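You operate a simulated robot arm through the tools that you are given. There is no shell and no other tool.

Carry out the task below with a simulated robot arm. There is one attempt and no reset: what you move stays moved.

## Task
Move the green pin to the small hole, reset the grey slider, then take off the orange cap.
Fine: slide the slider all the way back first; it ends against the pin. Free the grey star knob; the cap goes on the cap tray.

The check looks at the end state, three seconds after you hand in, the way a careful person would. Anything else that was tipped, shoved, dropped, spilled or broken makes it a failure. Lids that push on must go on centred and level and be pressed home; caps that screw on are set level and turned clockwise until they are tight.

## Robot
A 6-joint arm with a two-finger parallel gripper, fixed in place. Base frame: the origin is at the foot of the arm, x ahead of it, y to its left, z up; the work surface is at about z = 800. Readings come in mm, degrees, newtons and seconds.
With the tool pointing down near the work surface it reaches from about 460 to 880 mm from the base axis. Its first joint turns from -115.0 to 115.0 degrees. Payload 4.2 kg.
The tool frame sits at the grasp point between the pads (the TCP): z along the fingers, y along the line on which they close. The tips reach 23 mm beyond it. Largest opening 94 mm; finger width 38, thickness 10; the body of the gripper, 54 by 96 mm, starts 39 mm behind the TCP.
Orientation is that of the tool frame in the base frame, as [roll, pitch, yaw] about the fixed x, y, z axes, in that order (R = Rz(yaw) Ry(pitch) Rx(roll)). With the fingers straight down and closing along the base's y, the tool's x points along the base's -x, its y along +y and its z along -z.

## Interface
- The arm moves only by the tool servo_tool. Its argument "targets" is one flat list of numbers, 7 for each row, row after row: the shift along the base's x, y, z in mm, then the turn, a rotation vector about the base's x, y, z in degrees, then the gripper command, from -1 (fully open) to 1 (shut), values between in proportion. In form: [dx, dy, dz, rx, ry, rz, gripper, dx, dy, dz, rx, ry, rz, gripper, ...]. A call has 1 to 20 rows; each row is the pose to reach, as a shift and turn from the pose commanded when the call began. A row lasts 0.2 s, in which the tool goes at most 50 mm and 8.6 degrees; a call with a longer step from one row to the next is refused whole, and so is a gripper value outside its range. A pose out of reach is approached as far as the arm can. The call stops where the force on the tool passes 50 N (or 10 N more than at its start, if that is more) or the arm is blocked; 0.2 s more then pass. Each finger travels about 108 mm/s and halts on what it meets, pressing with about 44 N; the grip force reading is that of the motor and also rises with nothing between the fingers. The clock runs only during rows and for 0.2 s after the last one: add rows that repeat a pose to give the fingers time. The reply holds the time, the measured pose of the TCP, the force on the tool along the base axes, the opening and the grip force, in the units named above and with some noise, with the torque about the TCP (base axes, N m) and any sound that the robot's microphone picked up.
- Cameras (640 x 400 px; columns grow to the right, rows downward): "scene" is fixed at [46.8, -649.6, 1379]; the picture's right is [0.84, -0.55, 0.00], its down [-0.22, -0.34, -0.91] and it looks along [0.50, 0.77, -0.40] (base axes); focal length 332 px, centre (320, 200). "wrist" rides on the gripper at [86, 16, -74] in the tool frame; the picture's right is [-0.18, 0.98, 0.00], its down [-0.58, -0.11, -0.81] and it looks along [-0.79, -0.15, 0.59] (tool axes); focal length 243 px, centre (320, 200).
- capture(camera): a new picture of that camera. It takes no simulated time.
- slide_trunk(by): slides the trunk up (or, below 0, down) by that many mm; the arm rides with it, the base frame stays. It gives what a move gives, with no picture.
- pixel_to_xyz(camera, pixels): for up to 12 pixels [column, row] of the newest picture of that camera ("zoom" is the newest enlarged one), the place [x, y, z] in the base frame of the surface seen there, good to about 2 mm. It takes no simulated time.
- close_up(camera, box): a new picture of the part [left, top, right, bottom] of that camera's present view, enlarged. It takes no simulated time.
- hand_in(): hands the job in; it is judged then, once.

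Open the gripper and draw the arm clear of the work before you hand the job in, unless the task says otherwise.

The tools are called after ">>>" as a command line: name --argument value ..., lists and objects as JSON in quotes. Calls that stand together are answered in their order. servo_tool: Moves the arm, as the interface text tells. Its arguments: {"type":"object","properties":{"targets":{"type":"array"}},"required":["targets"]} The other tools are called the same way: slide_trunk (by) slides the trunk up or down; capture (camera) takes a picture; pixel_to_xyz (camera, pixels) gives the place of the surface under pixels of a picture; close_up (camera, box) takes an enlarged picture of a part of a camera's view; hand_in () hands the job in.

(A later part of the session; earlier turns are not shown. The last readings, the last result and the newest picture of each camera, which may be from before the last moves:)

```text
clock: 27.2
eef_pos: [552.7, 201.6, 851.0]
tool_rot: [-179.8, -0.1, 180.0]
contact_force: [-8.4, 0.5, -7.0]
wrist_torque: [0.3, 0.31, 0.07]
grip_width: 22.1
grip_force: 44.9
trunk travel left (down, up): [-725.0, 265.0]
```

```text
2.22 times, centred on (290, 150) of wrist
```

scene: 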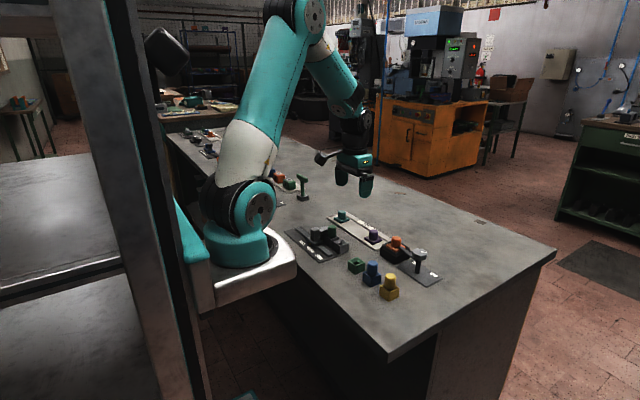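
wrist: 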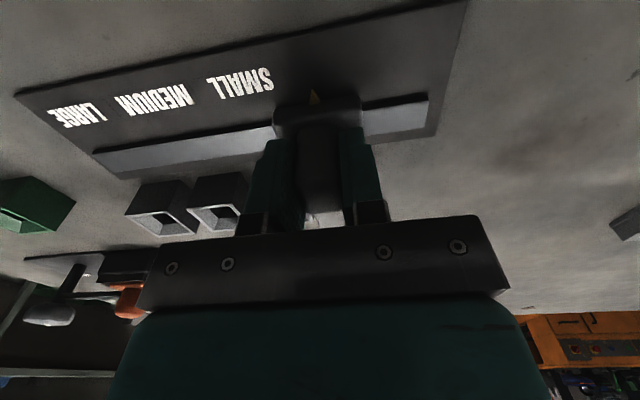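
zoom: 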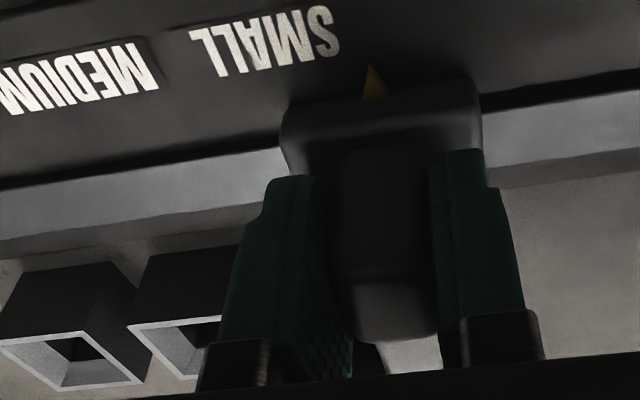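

The arm is in contact with the pin with essentially no load and the pin is upright to within about a degree. I release the handle and lift away.

>>> servo_tool --targets '[0, 0.3, 0, 0, 0, 0, 0.6, 0, 0.3, 0, 0, 0, 0, 0.4, 0, 0.3, 0, 0, 0, 0, 0.1, 0, 0.3, 0, 0, 0, 0, 0.1, 0, 0.3, 20, 0, 0, 0, 0.1, 0, 0.3, 60, 0, 0, 0, 0.1, 0, 0.3, 100, 0, 0, 0, 0.1, 0, 0.3, 100, 0, 0, 0, 0.1]'

>>> close_up --camera "scene" --box '[290, 200, 354, 240]'

>>> capture --camera "wrist"

```text
clock: 29.0
eef_pos: [551.1, 202.5, 952.8]
tool_rot: [180.0, 0.0, -179.9]
contact_force: [0.3, 0.2, 1.1]
wrist_torque: [-0.01, -0.01, -0.03]
grip_width: 42.6
grip_force: 0.1
trunk travel left (down, up): [-725.0, 265.0]
```

```text
10.00 times, centred on (322, 220) of scene
```

zoom: 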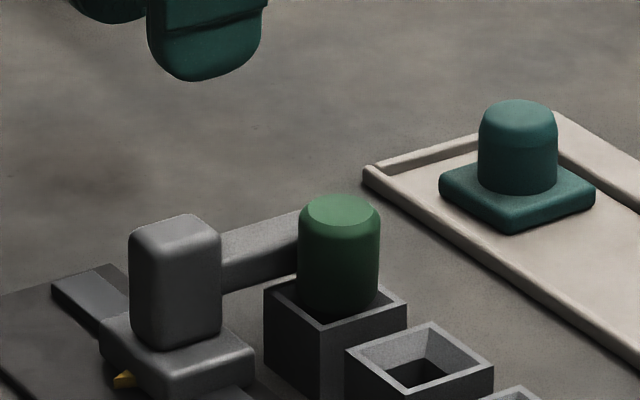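

```text
taken
```

wrist: 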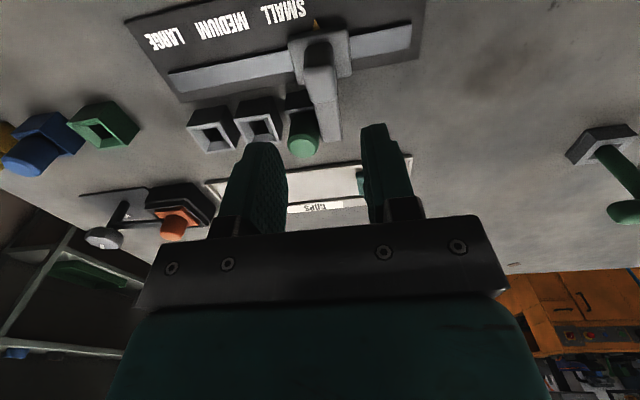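

The slider now stands against the pin in the small socket. I zoom in through the wrist camera to verify there's no gap.

>>> close_up --camera "wrist" --box '[250, 60, 370, 170]'

>>> close_up --camera "scene" --box '[370, 215, 450, 290]'

```text
3.64 times, centred on (310, 115) of wrist
```

zoom: 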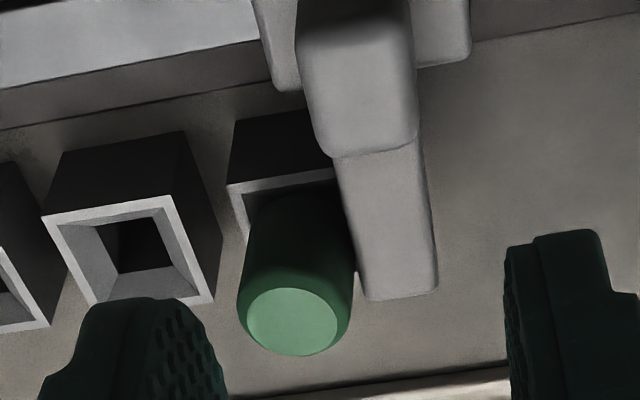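

```text
5.33 times, centred on (410, 252) of scene
```

zoom: 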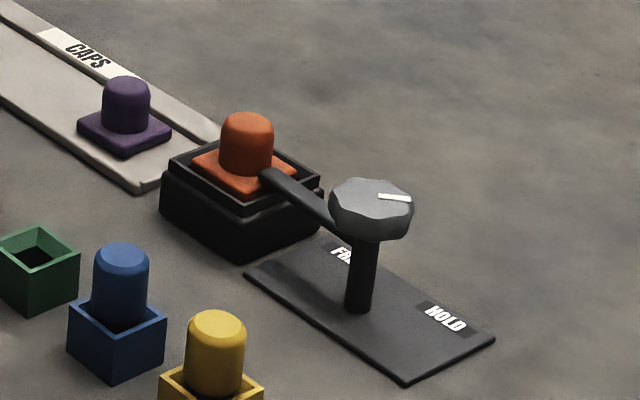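

Arm and pin touch with no visible gap. Next the knob: its white mark points toward HOLD and its lever lies over the orange cap at about (714, −140, 872). I move the wrist camera for a look from above.

>>> servo_tool --targets '[10, -40, 30, 0, 0, 0, 0.1, 20, -80, 30, 0, 0, 0, 0.1, 30, -120, 30, 0, 0, 0, 0.1, 40, -160, 30, 0, 0, 0, 0.1, 50, -200, 30, 0, 0, 0, 0.1, 60, -240, 30, 0, 6, 0, 0.1, 70, -280, 30, 0, 13, 0, 0.1, 81, -321, 30, 0, 20, 0, 0.1, 81, -321, 30, 0, 20, 0, 0.1]'

>>> capture --camera "wrist"

```text
refused: row 1 steps farther than a row can; nothing moved
```

```text
taken
```

wrist: 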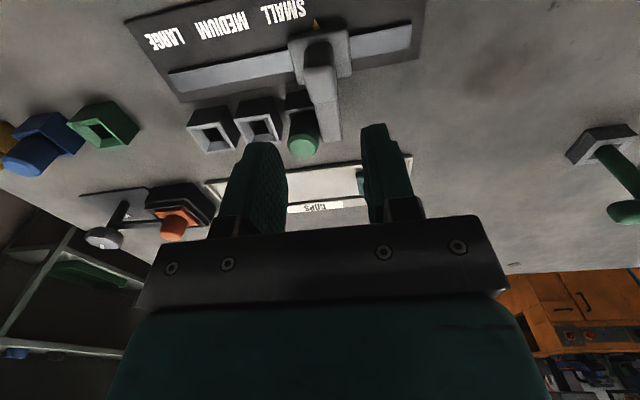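

The first row stepped more than 50 mm and was refused; I rise first and then travel with smaller rows.

>>> servo_tool --targets '[0, 0, 30, 0, 0, 0, 0.1, 10, -40, 30, 0, 0, 0, 0.1, 20, -80, 30, 0, 0, 0, 0.1, 30, -120, 30, 0, 0, 0, 0.1, 40, -160, 30, 0, 0, 0, 0.1, 50, -200, 30, 0, 0, 0, 0.1, 60, -240, 30, 0, 6, 0, 0.1, 70, -280, 30, 0, 13, 0, 0.1, 81, -321, 30, 0, 20, 0, 0.1, 81, -321, 30, 0, 20, 0, 0.1]'

>>> capture --camera "wrist"

```text
clock: 31.2
eef_pos: [635.1, -117.6, 980.9]
tool_rot: [180.0, -20.1, -180.0]
contact_force: [-0.9, 0.2, -0.5]
wrist_torque: [0.01, 0.03, -0.01]
grip_width: 42.2
grip_force: 0.2
trunk travel left (down, up): [-725.0, 265.0]
```

```text
taken
```

wrist: 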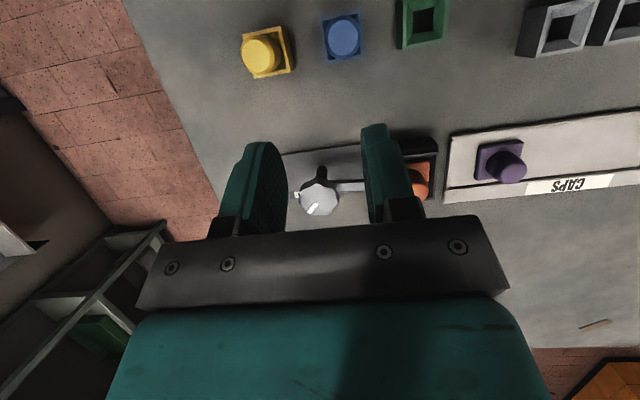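

The knob sits between the fingers at (320,195) in the picture; I move forward by 60 mm so the knob, plate and cap appear unobstructed near the top.

>>> servo_tool --targets '[30, 15, 0, 0, 0, 0, 0.1, 65, 25, 0, 0, 0, 0, 0.1, 65, 25, 0, 0, 0, 0, 0.1]'

>>> capture --camera "wrist"

>>> close_up --camera "wrist" --box '[200, 50, 440, 200]'

```text
clock: 32.0
eef_pos: [698.9, -92.8, 981.9]
tool_rot: [-180.0, -20.0, 180.0]
contact_force: [-0.2, 0.1, -0.4]
wrist_torque: [-0.01, -0.04, 0.01]
grip_width: 42.4
grip_force: 0.0
trunk travel left (down, up): [-725.0, 265.0]
```

```text
taken
```

wrist: 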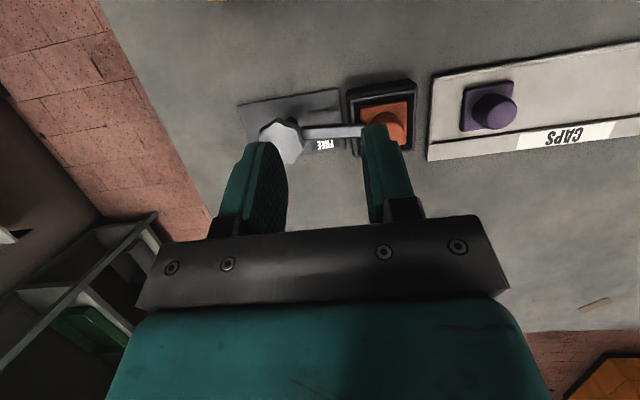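

```text
2.67 times, centred on (320, 125) of wrist
```

zoom: 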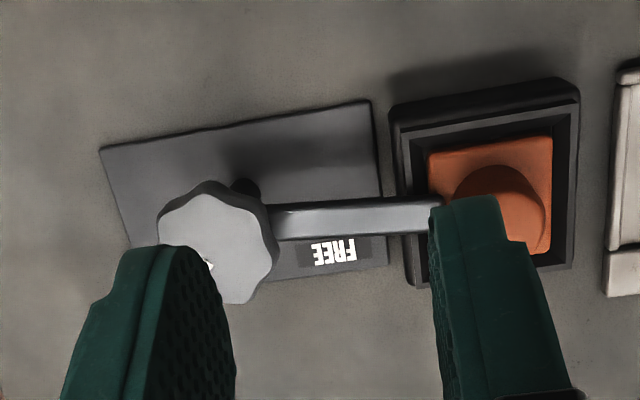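

The fingers hide part of the knob; I shift forward 30 mm and −y by 25 mm, and open wider for a clearer view.

>>> servo_tool --targets '[20, -15, 0, 0, 0, 0, -0.6, 40, -25, 0, 0, 0, 0, -1, 40, -25, 0, 0, 0, 0, -1]'

>>> capture --camera "wrist"

>>> close_up --camera "wrist" --box '[230, 30, 470, 180]'

```text
clock: 32.8
eef_pos: [738.6, -119.0, 981.2]
tool_rot: [-180.0, -20.0, 180.0]
contact_force: [-0.7, -0.1, -0.8]
wrist_torque: [-0.01, 0.02, 0.03]
grip_width: 93.8
grip_force: 0.0
trunk travel left (down, up): [-725.0, 265.0]
```

```text
taken
```

wrist: 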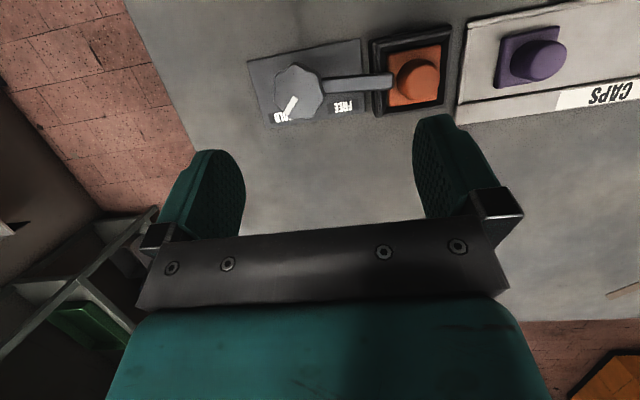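

```text
2.67 times, centred on (350, 105) of wrist
```

zoom: 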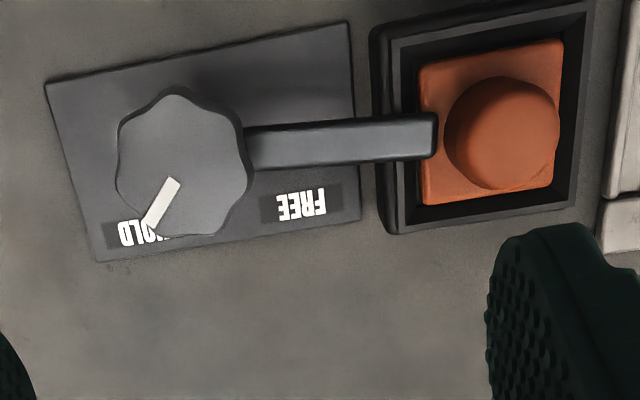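

Now clear: the knob's white mark points at HOLD; FREE is on the +y side, and the lever overlaps the orange cap's square base. I measure the knob, mark, labels, lever and cap.

>>> pixel_to_xyz --camera "zoom" --pixels '[[182, 160], [175, 182], [150, 225], [118, 160], [250, 170], [175, 92], [205, 235], [140, 234], [303, 203], [270, 145], [430, 138], [350, 140]]'

>>> pixel_to_xyz --camera "zoom" --pixels '[[500, 140], [450, 135], [555, 130], [505, 85], [500, 185], [425, 75], [560, 45], [427, 200], [550, 190], [375, 35], [390, 230], [590, 110]]'

```text
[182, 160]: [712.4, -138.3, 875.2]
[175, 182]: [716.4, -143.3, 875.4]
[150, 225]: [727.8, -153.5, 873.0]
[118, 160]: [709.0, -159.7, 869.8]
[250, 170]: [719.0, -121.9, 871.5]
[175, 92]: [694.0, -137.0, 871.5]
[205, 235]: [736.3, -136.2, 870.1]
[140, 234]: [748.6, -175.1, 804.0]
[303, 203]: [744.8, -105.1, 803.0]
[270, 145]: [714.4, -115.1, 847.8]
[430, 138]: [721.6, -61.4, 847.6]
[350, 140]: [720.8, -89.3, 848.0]
```

```text
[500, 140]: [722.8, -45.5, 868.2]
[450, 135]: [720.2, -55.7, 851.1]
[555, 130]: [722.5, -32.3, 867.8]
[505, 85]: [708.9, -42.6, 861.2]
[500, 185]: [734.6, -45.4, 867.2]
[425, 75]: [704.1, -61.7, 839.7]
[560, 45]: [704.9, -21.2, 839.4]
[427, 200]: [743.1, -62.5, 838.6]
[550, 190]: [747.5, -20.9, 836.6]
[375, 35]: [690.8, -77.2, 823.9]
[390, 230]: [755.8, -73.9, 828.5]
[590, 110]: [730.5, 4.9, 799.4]
```

Knob centre ≈(715,−140), ~42 mm wide, top z 875; mark at −45° (HOLD), FREE at +47°, so a 90° counter-clockwise turn (seen from above), swinging the lever from +y to −x, away from the cap. I level the tool and go above the knob.

>>> servo_tool --targets '[-8, -7, 0, 0, -7, 0, -1, -16, -14, 0, 0, -14, 0, -1, -24.2, -21.3, 0, 0, -20, 0, -1, -24.2, -21.3, -40, 0, -20, 0, -1, -24.2, -21.3, -40, 0, -20, 0, -1]'

>>> capture --camera "wrist"

```text
clock: 34.0
eef_pos: [714.8, -139.0, 941.9]
tool_rot: [180.0, 0.1, -180.0]
contact_force: [-1.1, -0.5, 0.8]
wrist_torque: [0.0, -0.03, 0.03]
grip_width: 94.1
grip_force: 0.1
trunk travel left (down, up): [-725.0, 265.0]
```

```text
taken
```

wrist: 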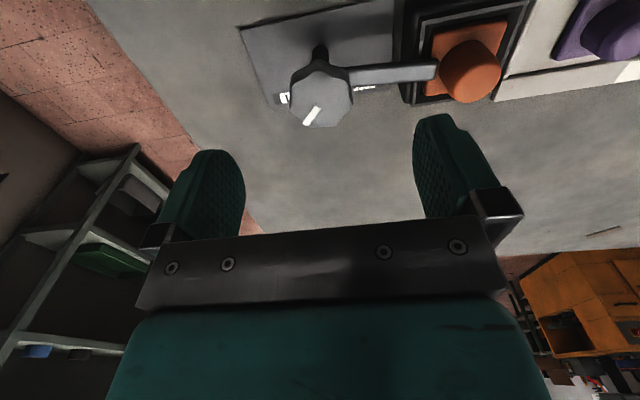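

I zoom in to refine the knob centre and the heights of knob, lever, and cap.

>>> close_up --camera "wrist" --box '[230, 5, 520, 150]'

>>> close_up --camera "scene" --box '[380, 225, 452, 285]'

```text
2.21 times, centred on (375, 78) of wrist
```

zoom: 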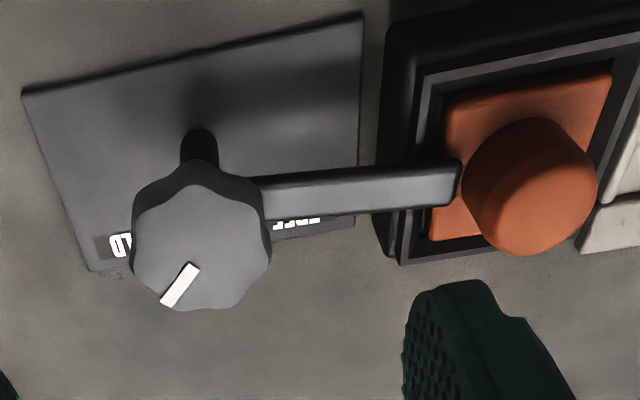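

```text
6.67 times, centred on (416, 255) of scene
```

zoom: 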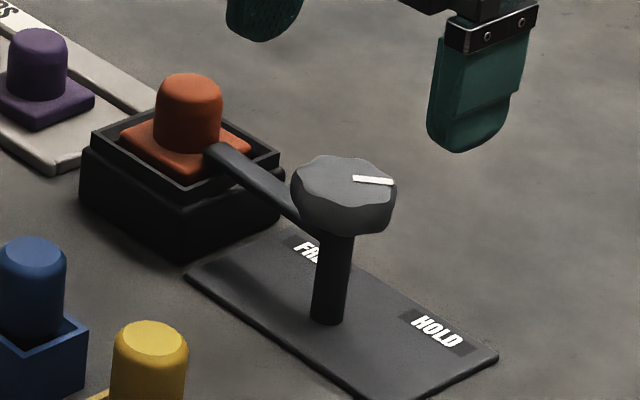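

I measure knob rim points and side heights in the scene zoom.

>>> pixel_to_xyz --camera "zoom" --pixels '[[342, 180], [296, 178], [392, 190], [345, 157], [340, 205], [345, 225], [330, 232], [333, 240], [335, 315], [250, 172], [215, 148], [290, 205]]'

```text
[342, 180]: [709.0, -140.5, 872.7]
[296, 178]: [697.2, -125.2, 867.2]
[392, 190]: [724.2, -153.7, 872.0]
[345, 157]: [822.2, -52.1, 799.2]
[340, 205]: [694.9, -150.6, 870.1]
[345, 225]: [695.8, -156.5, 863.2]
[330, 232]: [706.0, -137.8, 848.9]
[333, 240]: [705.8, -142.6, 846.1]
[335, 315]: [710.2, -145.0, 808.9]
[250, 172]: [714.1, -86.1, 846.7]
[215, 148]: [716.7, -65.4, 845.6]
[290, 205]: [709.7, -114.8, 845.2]
```

Knob spans z≈854–875 at centre (714.5,−140), lever top z≈848. I pre-rotate the tool by −45° about z so that the 90° turn is centred, still at safe height.

>>> servo_tool --targets '[0, -0.5, 0, 0, 0, -7.5, -1, 0, -0.5, 0, 0, 0, -15, -1, 0, -0.5, 0, 0, 0, -22.5, -1, 0, -0.5, 0, 0, 0, -30, -1, 0, -0.5, 0, 0, 0, -37.5, -1, 0, -0.5, 0, 0, 0, -45, -1, 0, -0.5, -25, 0, 0, -45, -1, 0, -0.5, -25, 0, 0, -45, -1]'

>>> capture --camera "wrist"

>>> close_up --camera "scene" --box '[370, 205, 466, 285]'

```text
clock: 35.8
eef_pos: [714.3, -140.0, 915.5]
tool_rot: [180.0, 0.0, 135.0]
contact_force: [0.1, 0.5, 0.0]
wrist_torque: [0.01, 0.0, 0.01]
grip_width: 93.8
grip_force: 0.1
trunk travel left (down, up): [-725.0, 265.0]
```

```text
taken
```

wrist: 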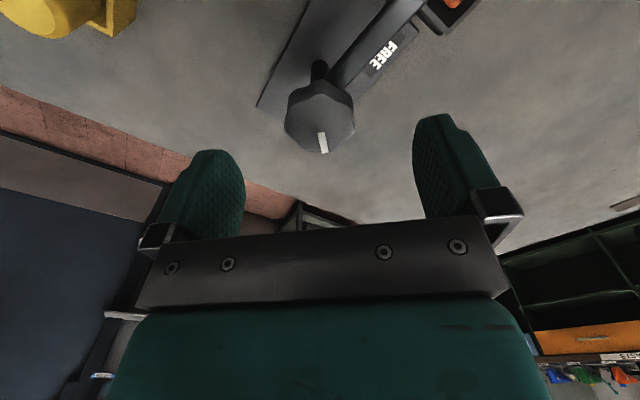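

```text
5.00 times, centred on (418, 245) of scene
```

zoom: 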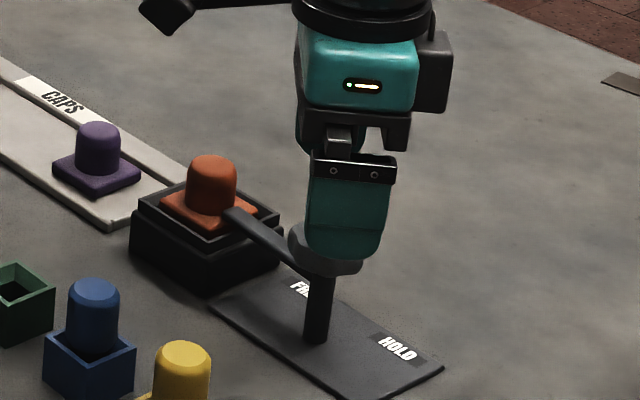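

The knob is centred between the fingers. I descend about 37 mm to TCP z≈878.

>>> servo_tool --targets '[0, 0, -15, 0, 0, 0, -1, 0, 0, -28, 0, 0, 0, -1, 0, 0, -37, 0, 0, 0, -1, 0, 0, -37, 0, 0, 0, -1]'

>>> close_up --camera "wrist" --box '[180, 20, 480, 230]'

>>> close_up --camera "scene" --box '[370, 205, 466, 285]'

```text
clock: 36.8
eef_pos: [713.9, -139.2, 879.2]
tool_rot: [180.0, -0.1, 134.9]
contact_force: [0.5, 0.0, 0.0]
wrist_torque: [-0.03, -0.03, 0.01]
grip_width: 94.1
grip_force: 0.1
trunk travel left (down, up): [-725.0, 265.0]
```

```text
1.90 times, centred on (330, 125) of wrist
```

zoom: 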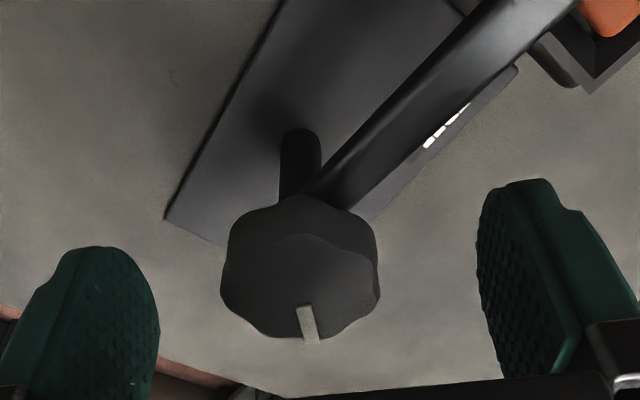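

```text
5.00 times, centred on (418, 245) of scene
```

zoom: 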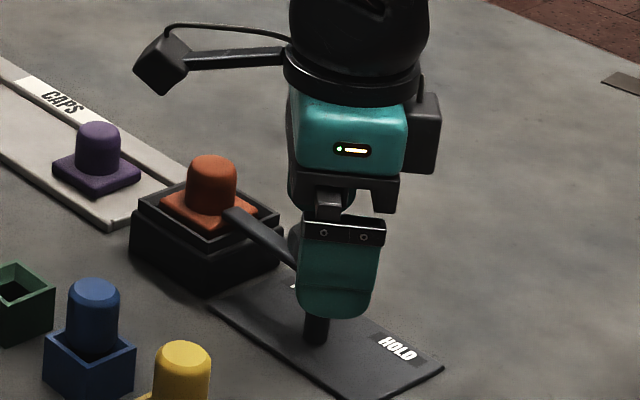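

Fingers are level with the knob and clear of the lever. I close on the knob.

>>> servo_tool --targets '[0, 0, 0, 0, 0, 0, -0.3, 0, 0, 0, 0, 0, 0, 0.1, 0, 0, 0, 0, 0, 0, 0.4, 0, 0, 0, 0, 0, 0, 0.4, 0, 0, 0, 0, 0, 0, 0.4]'

>>> close_up --camera "wrist" --box '[180, 20, 480, 230]'

```text
clock: 38.0
eef_pos: [714.6, -138.6, 879.6]
tool_rot: [-180.0, 0.0, 135.0]
contact_force: [-0.7, -1.1, -1.5]
wrist_torque: [-0.32, 0.11, -0.02]
grip_width: 40.3
grip_force: 44.8
trunk travel left (down, up): [-725.0, 265.0]
```

```text
1.90 times, centred on (330, 125) of wrist
```

zoom: 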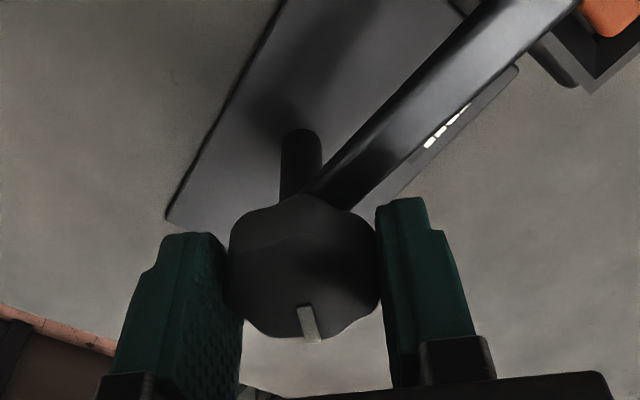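

The knob is gripped at 40.3 mm. I turn it counter-clockwise (+z) by 20° first and look at torque and lever motion.

>>> servo_tool --targets '[0, 0, 0, 0, 0, 4, 0.4, 0, 0, 0, 0, 0, 8, 0.4, 0, 0, 0, 0, 0, 12, 0.4, 0, 0, 0, 0, 0, 16, 0.4, 0, 0, 0, 0, 0, 20, 0.4]'

>>> close_up --camera "wrist" --box '[180, 20, 480, 230]'

>>> close_up --camera "scene" --box '[370, 205, 466, 285]'

```text
clock: 39.2
eef_pos: [714.5, -139.0, 879.9]
tool_rot: [-180.0, -0.1, 155.2]
contact_force: [-11.6, 0.7, -5.2]
wrist_torque: [-0.32, -1.12, -0.02]
grip_width: 40.7
grip_force: 45.1
trunk travel left (down, up): [-725.0, 265.0]
```

```text
1.90 times, centred on (330, 125) of wrist
```

zoom: 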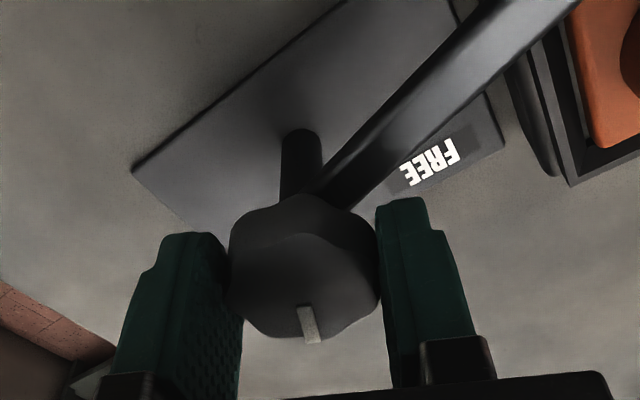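

```text
5.00 times, centred on (418, 245) of scene
```

zoom: 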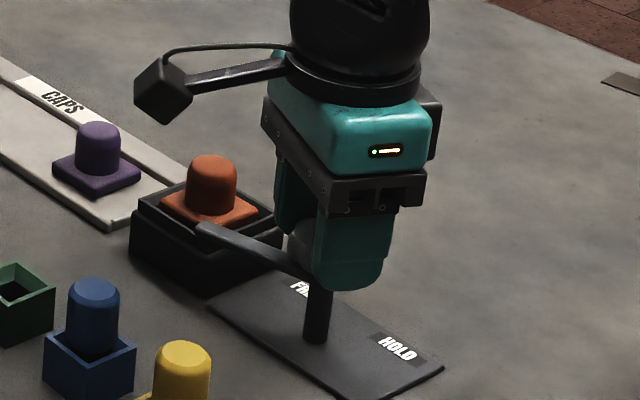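

The lever swings with the knob away from the cap with negligible torque. I continue to 80° in total.

>>> servo_tool --targets '[0, 0, 0, 0, 0, 5, 0.4, 0, 0, 0, 0, 0, 10, 0.4, 0, 0, 0, 0, 0, 15, 0.4, 0, 0, 0, 0, 0, 20, 0.4, 0, 0, 0, 0, 0, 25, 0.4, 0, 0, 0, 0, 0, 30, 0.4, 0, 0, 0, 0, 0, 35, 0.4, 0, 0, 0, 0, 0, 40, 0.4, 0, 0, 0, 0, 0, 45, 0.4, 0, 0, 0, 0, 0, 50, 0.4, 0, 0, 0, 0, 0, 55, 0.4, 0, 0, 0, 0, 0, 60, 0.4]'

>>> close_up --camera "wrist" --box '[180, 20, 480, 230]'

>>> close_up --camera "scene" --box '[350, 205, 466, 295]'

```text
clock: 41.8
eef_pos: [713.5, -140.3, 878.8]
tool_rot: [180.0, -0.1, -144.9]
contact_force: [-13.9, -4.3, -12.2]
wrist_torque: [-0.71, 0.45, 0.03]
grip_width: 40.4
grip_force: 45.4
trunk travel left (down, up): [-725.0, 265.0]
```

```text
1.90 times, centred on (330, 125) of wrist
```

zoom: 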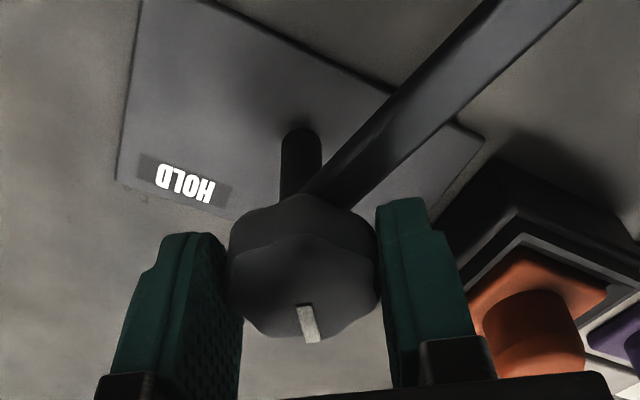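

```text
4.44 times, centred on (408, 250) of scene
```

zoom: 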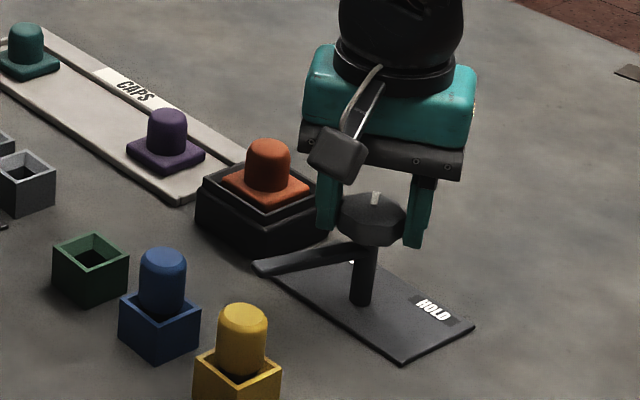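

80° done; the mark now points at about +34°, FREE is at ≈+46–50°. I go on in 2° steps to feel for the end stop.

>>> servo_tool --targets '[0, 0, 0, 0, 0, 2, 0.4, 0, 0, 0, 0, 0, 4, 0.4, 0, 0, 0, 0, 0, 6, 0.4, 0, 0, 0, 0, 0, 8, 0.4, 0, 0, 0, 0, 0, 10, 0.4]'

>>> close_up --camera "wrist" --box '[180, 20, 480, 230]'

```text
clock: 43.0
eef_pos: [714.6, -140.4, 879.0]
tool_rot: [179.9, 0.0, -134.9]
contact_force: [-13.5, -4.8, -13.0]
wrist_torque: [-0.06, 0.2, -0.02]
grip_width: 40.9
grip_force: 45.2
trunk travel left (down, up): [-725.0, 265.0]
```

```text
1.90 times, centred on (330, 125) of wrist
```

zoom: 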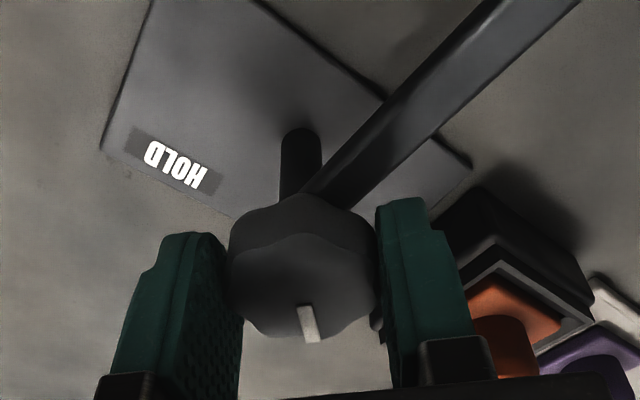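

90° turned, no stop yet; the mark should be near +45°. I try 4° more in small steps to find a stop.

>>> servo_tool --targets '[0, 0, 0, 0, 0, 1.5, 0.4, 0, 0, 0, 0, 0, 3, 0.4, 0, 0, 0, 0, 0, 4, 0.4]'

>>> capture --camera "wrist"

>>> close_up --camera "scene" --box '[380, 225, 452, 285]'

```text
clock: 43.8
eef_pos: [714.0, -140.2, 878.6]
tool_rot: [180.0, 0.1, -131.1]
contact_force: [-11.9, 0.9, -9.0]
wrist_torque: [0.04, 0.28, -0.87]
grip_width: 41.1
grip_force: 44.8
trunk travel left (down, up): [-725.0, 265.0]
```

```text
taken
```

wrist: 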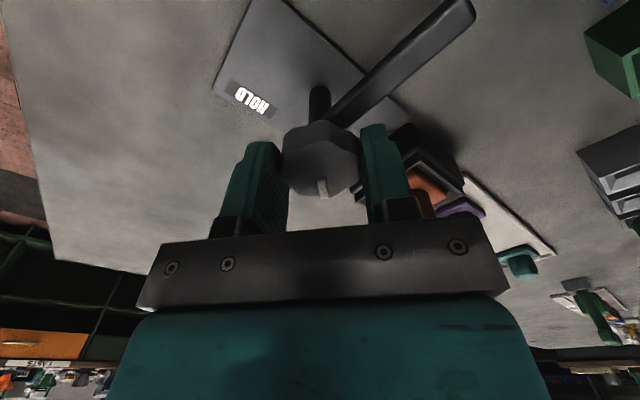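

```text
6.67 times, centred on (416, 255) of scene
```

zoom: 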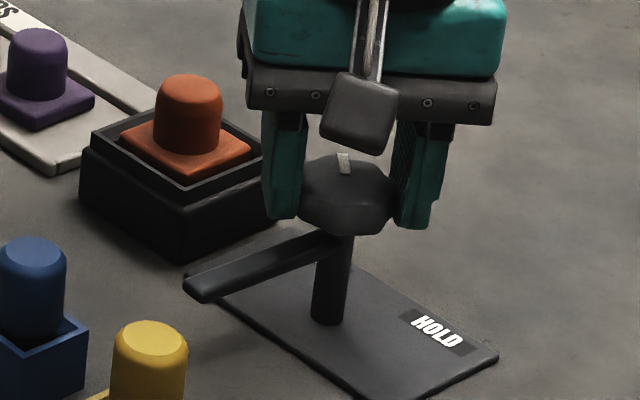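

The z-torque went to −0.87 N m, so the FREE stop is reached at ≈+91°. I relax 2°, open the fingers moderately, and lift straight up.

>>> servo_tool --targets '[0, 0, 0, 0, 0, -2.5, 0.4, 0, 0, 0, 0, 0, -2.5, 0, 0, 0, 0, 0, 0, -2.5, -0.4, 0, 0, 0, 0, 0, -2.5, -0.4, 0, 0, 25, 0, 0, -2.5, -0.4, 0, 0, 65, 0, 0, -2.5, -0.4, 0, 0, 100, 0, 0, -2.5, -0.4, 0, 0, 100, 0, 0, -2.5, -0.4]'

>>> capture --camera "wrist"

>>> close_up --camera "scene" --box '[370, 215, 450, 285]'

```text
clock: 45.6
eef_pos: [715.8, -140.0, 979.6]
tool_rot: [-180.0, 0.1, -133.6]
contact_force: [0.0, -0.8, -0.2]
wrist_torque: [-0.01, -0.01, 0.02]
grip_width: 65.6
grip_force: 0.1
trunk travel left (down, up): [-725.0, 265.0]
```

```text
taken
```

wrist: 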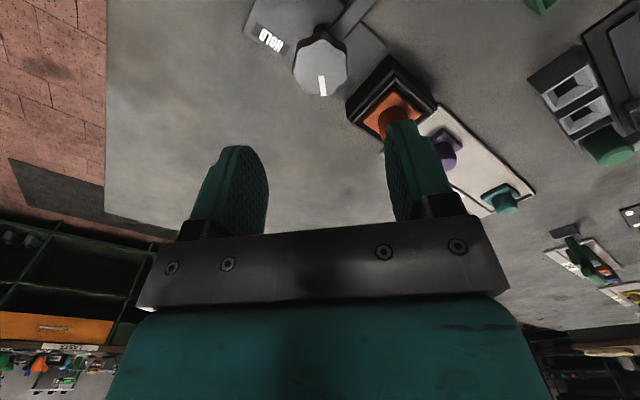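

```text
5.71 times, centred on (410, 250) of scene
```

zoom: 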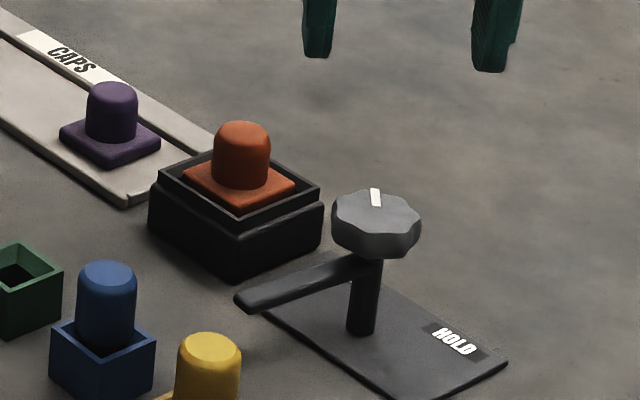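

The knob mark now points to FREE and the lever is clear of the cap. I turn the tool back to close along y and move over the orange cap at about (725, −42).

>>> servo_tool --targets '[0, 16, 0, 0, 0, -7.75, -0.4, 0, 32, 0, 0, 0, -15.5, -0.4, 0, 48, 0, 0, 0, -23.25, -0.4, 2, 64, 0, 0, 0, -31, -0.4, 4, 80, 0, 0, 0, -38.75, -0.4, 6, 96, 0, 0, 0, -46.4, -0.4, 6, 96, 0, 0, 0, -46.4, -0.4]'

>>> capture --camera "wrist"

>>> close_up --camera "wrist" --box '[150, 20, 470, 220]'

```text
clock: 47.2
eef_pos: [720.2, -43.5, 979.4]
tool_rot: [-180.0, 0.0, 179.9]
contact_force: [0.1, 0.2, 0.4]
wrist_torque: [0.03, 0.0, -0.02]
grip_width: 65.7
grip_force: 0.0
trunk travel left (down, up): [-725.0, 265.0]
```

```text
taken
```

wrist: 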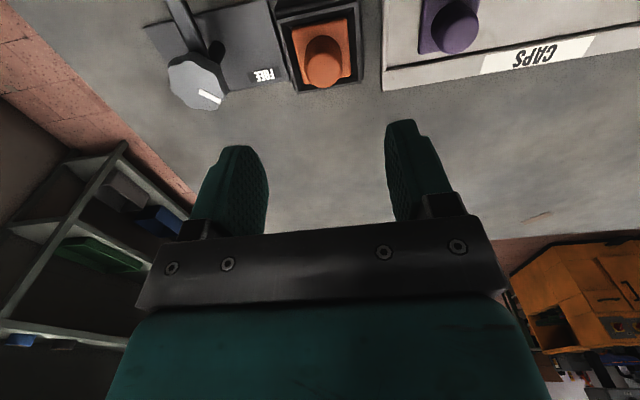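

```text
2.00 times, centred on (310, 120) of wrist
```

zoom: 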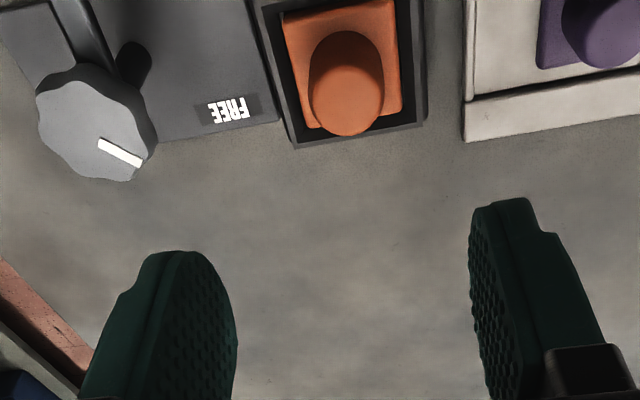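

The mark points toward FREE. I measure the mark, cap, box rim, tray and purple cap points.

>>> pixel_to_xyz --camera "zoom" --pixels '[[103, 143], [140, 163], [95, 125], [346, 110], [346, 128], [314, 105], [378, 105], [350, 90], [284, 20], [392, 5], [310, 128], [403, 110]]'

>>> pixel_to_xyz --camera "zoom" --pixels '[[293, 145], [425, 120], [415, 118], [300, 132], [275, 10], [468, 100], [468, 135], [500, 80], [600, 55], [555, 65], [470, 20], [620, 90]]'

```text
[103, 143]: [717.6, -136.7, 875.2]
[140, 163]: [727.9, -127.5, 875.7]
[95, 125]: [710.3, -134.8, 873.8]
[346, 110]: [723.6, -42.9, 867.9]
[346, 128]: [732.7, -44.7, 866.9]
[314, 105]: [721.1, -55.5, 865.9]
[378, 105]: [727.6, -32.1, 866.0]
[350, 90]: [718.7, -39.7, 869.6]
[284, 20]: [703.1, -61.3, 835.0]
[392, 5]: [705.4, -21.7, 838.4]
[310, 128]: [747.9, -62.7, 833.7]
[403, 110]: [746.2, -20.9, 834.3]
```

```text
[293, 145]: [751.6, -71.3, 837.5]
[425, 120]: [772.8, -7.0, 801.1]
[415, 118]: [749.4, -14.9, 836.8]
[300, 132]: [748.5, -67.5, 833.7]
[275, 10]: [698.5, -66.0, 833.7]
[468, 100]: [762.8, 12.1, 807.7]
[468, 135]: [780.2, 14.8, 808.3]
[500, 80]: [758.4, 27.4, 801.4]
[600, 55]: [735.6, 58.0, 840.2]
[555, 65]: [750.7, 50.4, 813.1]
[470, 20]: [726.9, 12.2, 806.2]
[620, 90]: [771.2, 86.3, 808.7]
```

Cap: square base x 704–747, y −62…−21, knob cylinder ≈(724, −43), 26 mm wide, top z≈869; box rim z≈837. I descend around the cap knob to TCP z≈865 (tips ≈842).

>>> servo_tool --targets '[3, 1, -40, 0, 0, 0, -0.4, 3, 1, -75, 0, 0, 0, -0.4, 3, 1, -100, 0, 0, 0, -0.4, 3, 1, -114, 0, 0, 0, -0.4, 3, 1, -114, 0, 0, 0, -0.4]'

>>> close_up --camera "wrist" --box '[150, 20, 470, 220]'

>>> close_up --camera "scene" --box '[350, 195, 446, 265]'

```text
clock: 48.4
eef_pos: [724.4, -43.3, 865.3]
tool_rot: [179.9, 0.0, -179.9]
contact_force: [1.2, -0.5, -0.7]
wrist_torque: [0.01, -0.02, 0.01]
grip_width: 65.7
grip_force: 0.1
trunk travel left (down, up): [-725.0, 265.0]
```

```text
2.00 times, centred on (310, 120) of wrist
```

zoom: 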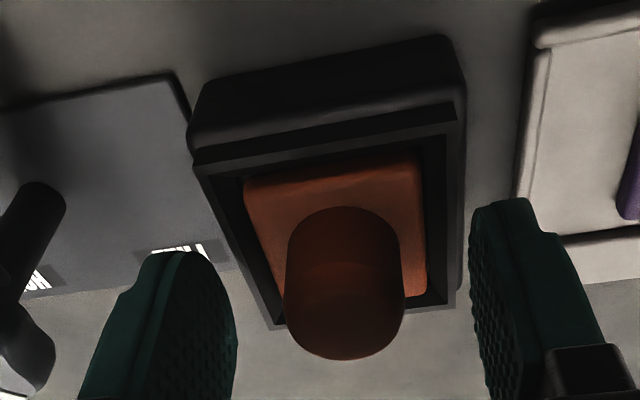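

```text
5.71 times, centred on (398, 230) of scene
```

zoom: 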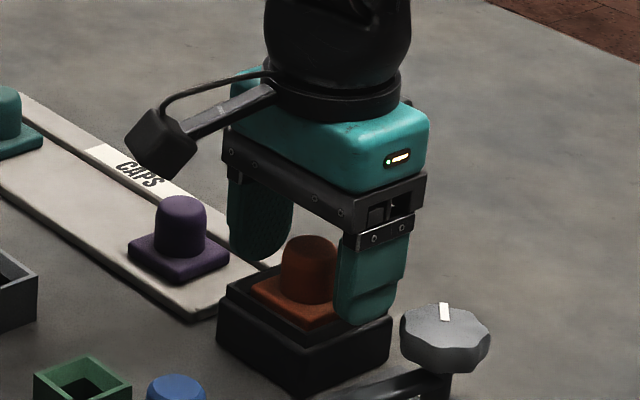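

The cap's knob is centred between the fingers. I close on it.

>>> servo_tool --targets '[0, 0, 0, 0, 0, 0, 0.2, 0, 0, 0, 0, 0, 0, 0.8, 0, 0, 0, 0, 0, 0, 0.8, 0, 0, 0, 0, 0, 0, 0.8]'

```text
clock: 49.4
eef_pos: [724.5, -43.0, 865.4]
tool_rot: [-180.0, -0.1, -179.9]
contact_force: [-0.5, -0.6, 0.1]
wrist_torque: [0.0, 0.0, -0.03]
grip_width: 28.6
grip_force: 44.3
trunk travel left (down, up): [-725.0, 265.0]
```

Gripped at 28.6 mm. I lift slowly, 10 mm first, to see whether the cap comes off freely.

>>> servo_tool --targets '[0, 0, 2, 0, 0, 0, 0.8, 0, 0, 5, 0, 0, 0, 0.8, 0, 0, 8, 0, 0, 0, 0.8, 0, 0, 12, 0, 0, 0, 0.8]'

>>> close_up --camera "wrist" --box '[150, 20, 470, 220]'

>>> close_up --camera "scene" --box '[350, 195, 446, 265]'

```text
clock: 50.4
eef_pos: [722.7, -43.6, 877.6]
tool_rot: [-180.0, 0.1, -179.9]
contact_force: [-0.3, 0.3, 0.2]
wrist_torque: [0.03, 0.01, 0.04]
grip_width: 28.5
grip_force: 43.5
trunk travel left (down, up): [-725.0, 265.0]
```

```text
2.00 times, centred on (310, 120) of wrist
```

zoom: 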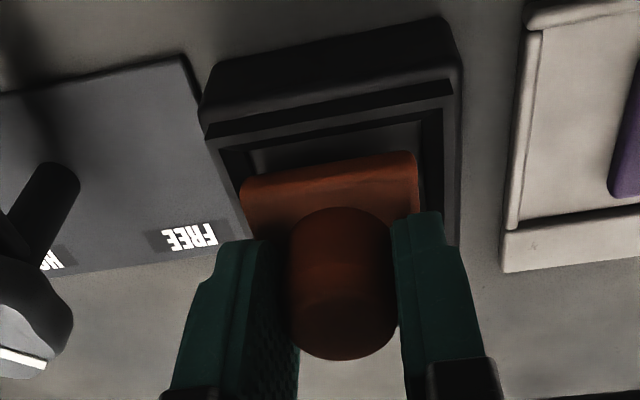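

```text
5.71 times, centred on (398, 230) of scene
```

zoom: 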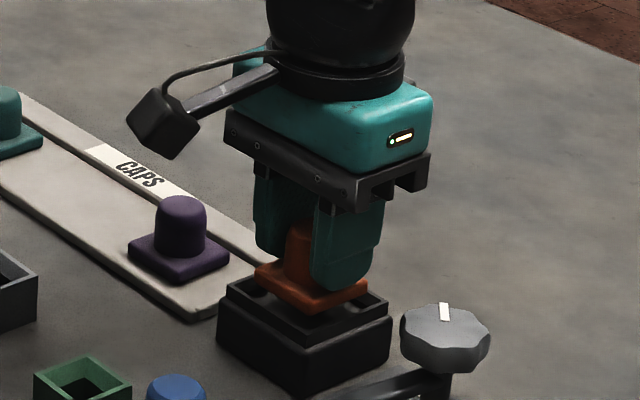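

The cap comes off without resistance. I lift it 100 mm and move along +y toward the tray's free middle (between purple at y≈55 and teal at y≈231), then look.

>>> servo_tool --targets '[0, 0, 30, 0, 0, 0, 0.8, 0, 0, 70, 0, 0, 0, 0.8, 0, 0, 100, 0, 0, 0, 0.8, 0, 30, 100, 0, 0, 0, 0.8, 0, 60, 100, 0, 0, 0, 0.8, 0, 60, 100, 0, 0, 0, 0.8]'

>>> capture --camera "wrist"

>>> close_up --camera "scene" --box '[320, 180, 440, 265]'

```text
clock: 51.8
eef_pos: [724.3, 17.2, 977.8]
tool_rot: [-180.0, 0.0, -179.8]
contact_force: [0.7, 0.0, -0.3]
wrist_torque: [-0.01, 0.01, -0.01]
grip_width: 28.6
grip_force: 44.1
trunk travel left (down, up): [-725.0, 265.0]
```

```text
taken
```

wrist: 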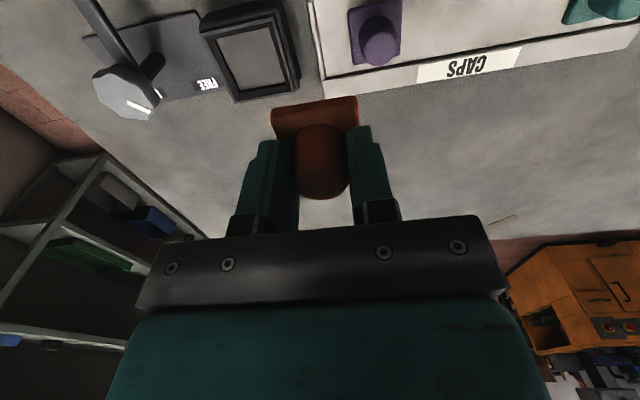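

```text
4.71 times, centred on (380, 222) of scene
```

zoom: 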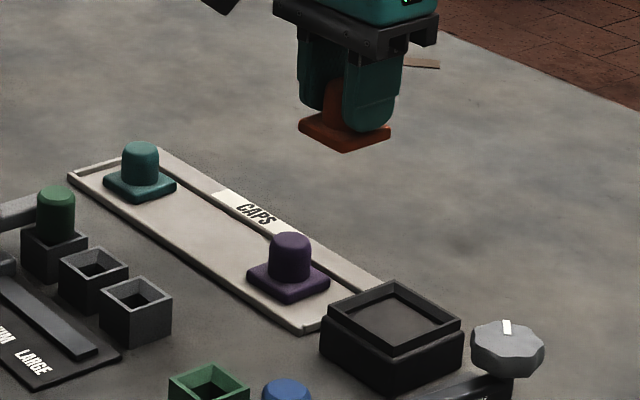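

I measure the tray's floor, rims and the two caps already there, in the scene zoom.

>>> pixel_to_xyz --camera "zoom" --pixels '[[215, 225], [190, 210], [240, 215], [225, 245], [200, 240], [255, 228], [290, 245], [141, 155], [290, 295], [250, 275], [325, 285], [140, 200]]'

>>> pixel_to_xyz --camera "zoom" --pixels '[[172, 185], [107, 182], [75, 178], [160, 152], [302, 330], [375, 293], [190, 255], [230, 200], [205, 185], [265, 240], [215, 265], [345, 145]]'

```text
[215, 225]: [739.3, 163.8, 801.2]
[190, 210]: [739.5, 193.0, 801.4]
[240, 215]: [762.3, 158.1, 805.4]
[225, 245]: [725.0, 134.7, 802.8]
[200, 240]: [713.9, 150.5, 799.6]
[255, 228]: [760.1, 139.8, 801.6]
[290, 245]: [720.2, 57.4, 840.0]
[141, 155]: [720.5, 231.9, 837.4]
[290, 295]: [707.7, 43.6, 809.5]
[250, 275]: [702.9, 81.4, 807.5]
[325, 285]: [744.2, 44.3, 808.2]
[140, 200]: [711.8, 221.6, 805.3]
```

```text
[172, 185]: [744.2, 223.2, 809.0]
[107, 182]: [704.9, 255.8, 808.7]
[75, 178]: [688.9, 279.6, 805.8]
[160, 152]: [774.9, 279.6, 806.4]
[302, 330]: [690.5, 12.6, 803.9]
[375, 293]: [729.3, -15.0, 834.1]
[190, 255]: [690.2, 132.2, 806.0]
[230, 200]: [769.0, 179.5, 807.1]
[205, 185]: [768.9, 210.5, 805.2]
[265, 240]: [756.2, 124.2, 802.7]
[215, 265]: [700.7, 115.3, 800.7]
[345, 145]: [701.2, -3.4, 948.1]
```

Tray floor (z≈801) spans x≈695–757; purple sits at ≈(724,58) and teal at ≈(724,235), so the middle spot (724,146) is free. I carry the cap there at height.

>>> servo_tool --targets '[0, 35, 0, 0, 0, 0, 0.8, 0, 75, 0, 0, 0, 0, 0.8, 0, 110, 0, 0, 0, 0, 0.8, 0, 128, 0, 0, 0, 0, 0.8, 0, 128, -40, 0, 0, 0, 0.8, 0, 128, -80, 0, 0, 0, 0.8, 0, 128, -110, 0, 0, 0, 0.8, 0, 128, -110, 0, 0, 0, 0.8]'

>>> capture --camera "wrist"

>>> close_up --camera "scene" --box '[320, 180, 440, 265]'

```text
clock: 53.6
eef_pos: [721.5, 145.1, 866.6]
tool_rot: [-180.0, 0.0, -179.9]
contact_force: [-0.3, 0.5, -0.2]
wrist_torque: [0.02, -0.01, -0.01]
grip_width: 28.7
grip_force: 44.2
trunk travel left (down, up): [-725.0, 265.0]
```

```text
taken
```

wrist: 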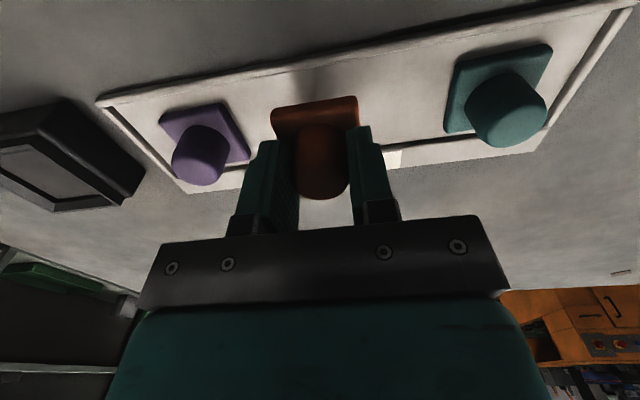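

```text
4.71 times, centred on (380, 222) of scene
```

zoom: 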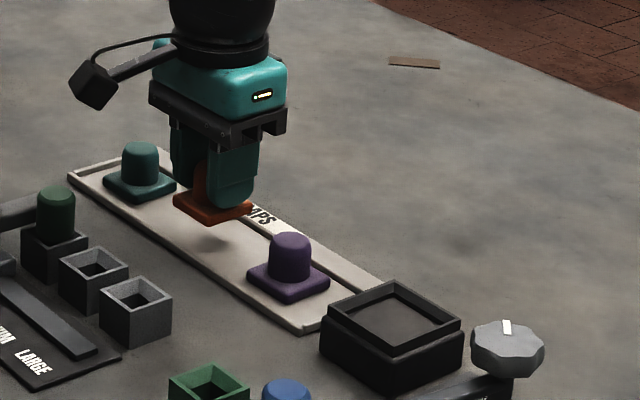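

The orange cap hangs about 30 mm above the free middle of the tray. I lower to ~5 mm above and then in small steps until contact.

>>> servo_tool --targets '[1, 0, -10, 0, 0, 0, 0.8, 1, 0, -20, 0, 0, 0, 0.8, 1, 0, -25, 0, 0, 0, 0.8, 1, 0, -25, 0, 0, 0, 0.8]'

>>> close_up --camera "scene" --box '[330, 195, 410, 250]'

```text
clock: 54.6
eef_pos: [724.2, 144.4, 842.0]
tool_rot: [-180.0, 0.0, -179.9]
contact_force: [-0.5, -0.4, 0.3]
wrist_torque: [0.01, 0.01, 0.02]
grip_width: 28.2
grip_force: 44.0
trunk travel left (down, up): [-725.0, 265.0]
```

```text
7.27 times, centred on (370, 222) of scene
```

zoom: 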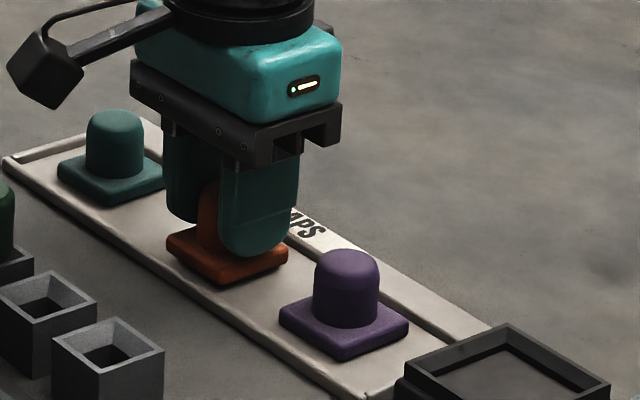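

Still free of contact just above the tray. I lower in 1 mm steps.

>>> servo_tool --targets '[0, 0, -1, 0, 0, 0, 0.8, 0, 0, -2, 0, 0, 0, 0.8, 0, 0, -3, 0, 0, 0, 0.8, 0, 0, -4, 0, 0, 0, 0.8]'

```text
clock: 55.6
eef_pos: [724.2, 144.8, 838.6]
tool_rot: [-180.0, 0.1, -179.9]
contact_force: [-0.6, -0.4, 6.7]
wrist_torque: [-0.08, 0.08, -0.01]
grip_width: 28.3
grip_force: 44.1
trunk travel left (down, up): [-725.0, 265.0]
```

A 6.7 N upward force: the cap stands on the tray floor. I release and rise straight up.

>>> servo_tool --targets '[0, 0, 0, 0, 0, 0, 0.5, 0, 0, 0, 0, 0, 0, 0.1, 0, 0, 0, 0, 0, 0, -0.2, 0, 0, 0, 0, 0, 0, -0.2, 0, 0, 15, 0, 0, 0, -0.2, 0, 0, 50, 0, 0, 0, -0.2, 0, 0, 100, 0, 0, 0, -0.2, 0, 0, 140, 0, 0, 0, -0.2, 0, 0, 140, 0, 0, 0, -0.2]'

>>> capture --camera "wrist"

>>> close_up --camera "scene" --box '[290, 195, 440, 295]'

```text
clock: 57.6
eef_pos: [723.9, 144.9, 979.6]
tool_rot: [179.9, -0.1, -179.8]
contact_force: [0.5, -0.7, 0.4]
wrist_torque: [-0.02, 0.03, 0.01]
grip_width: 56.5
grip_force: 0.2
trunk travel left (down, up): [-725.0, 265.0]
```

```text
taken
```

wrist: 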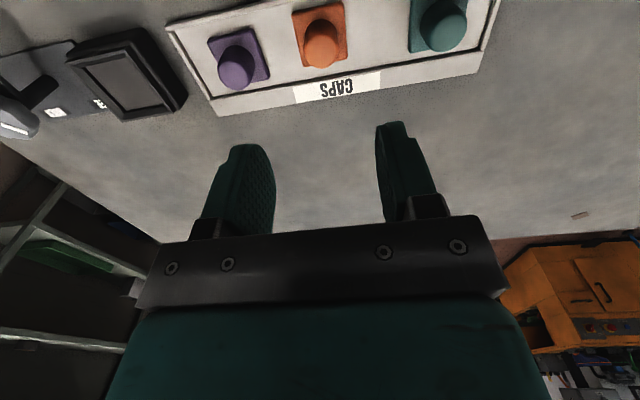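

```text
4.00 times, centred on (365, 245) of scene
```

zoom: 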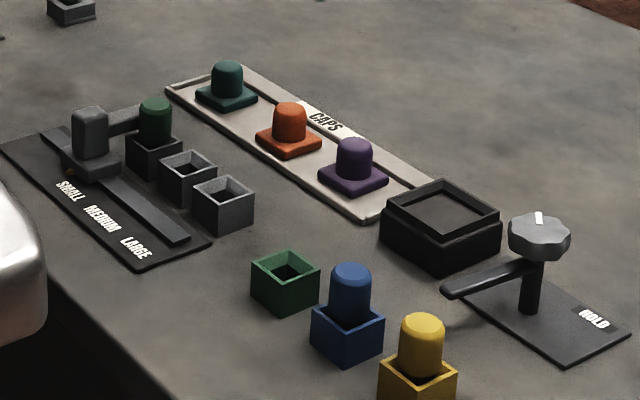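

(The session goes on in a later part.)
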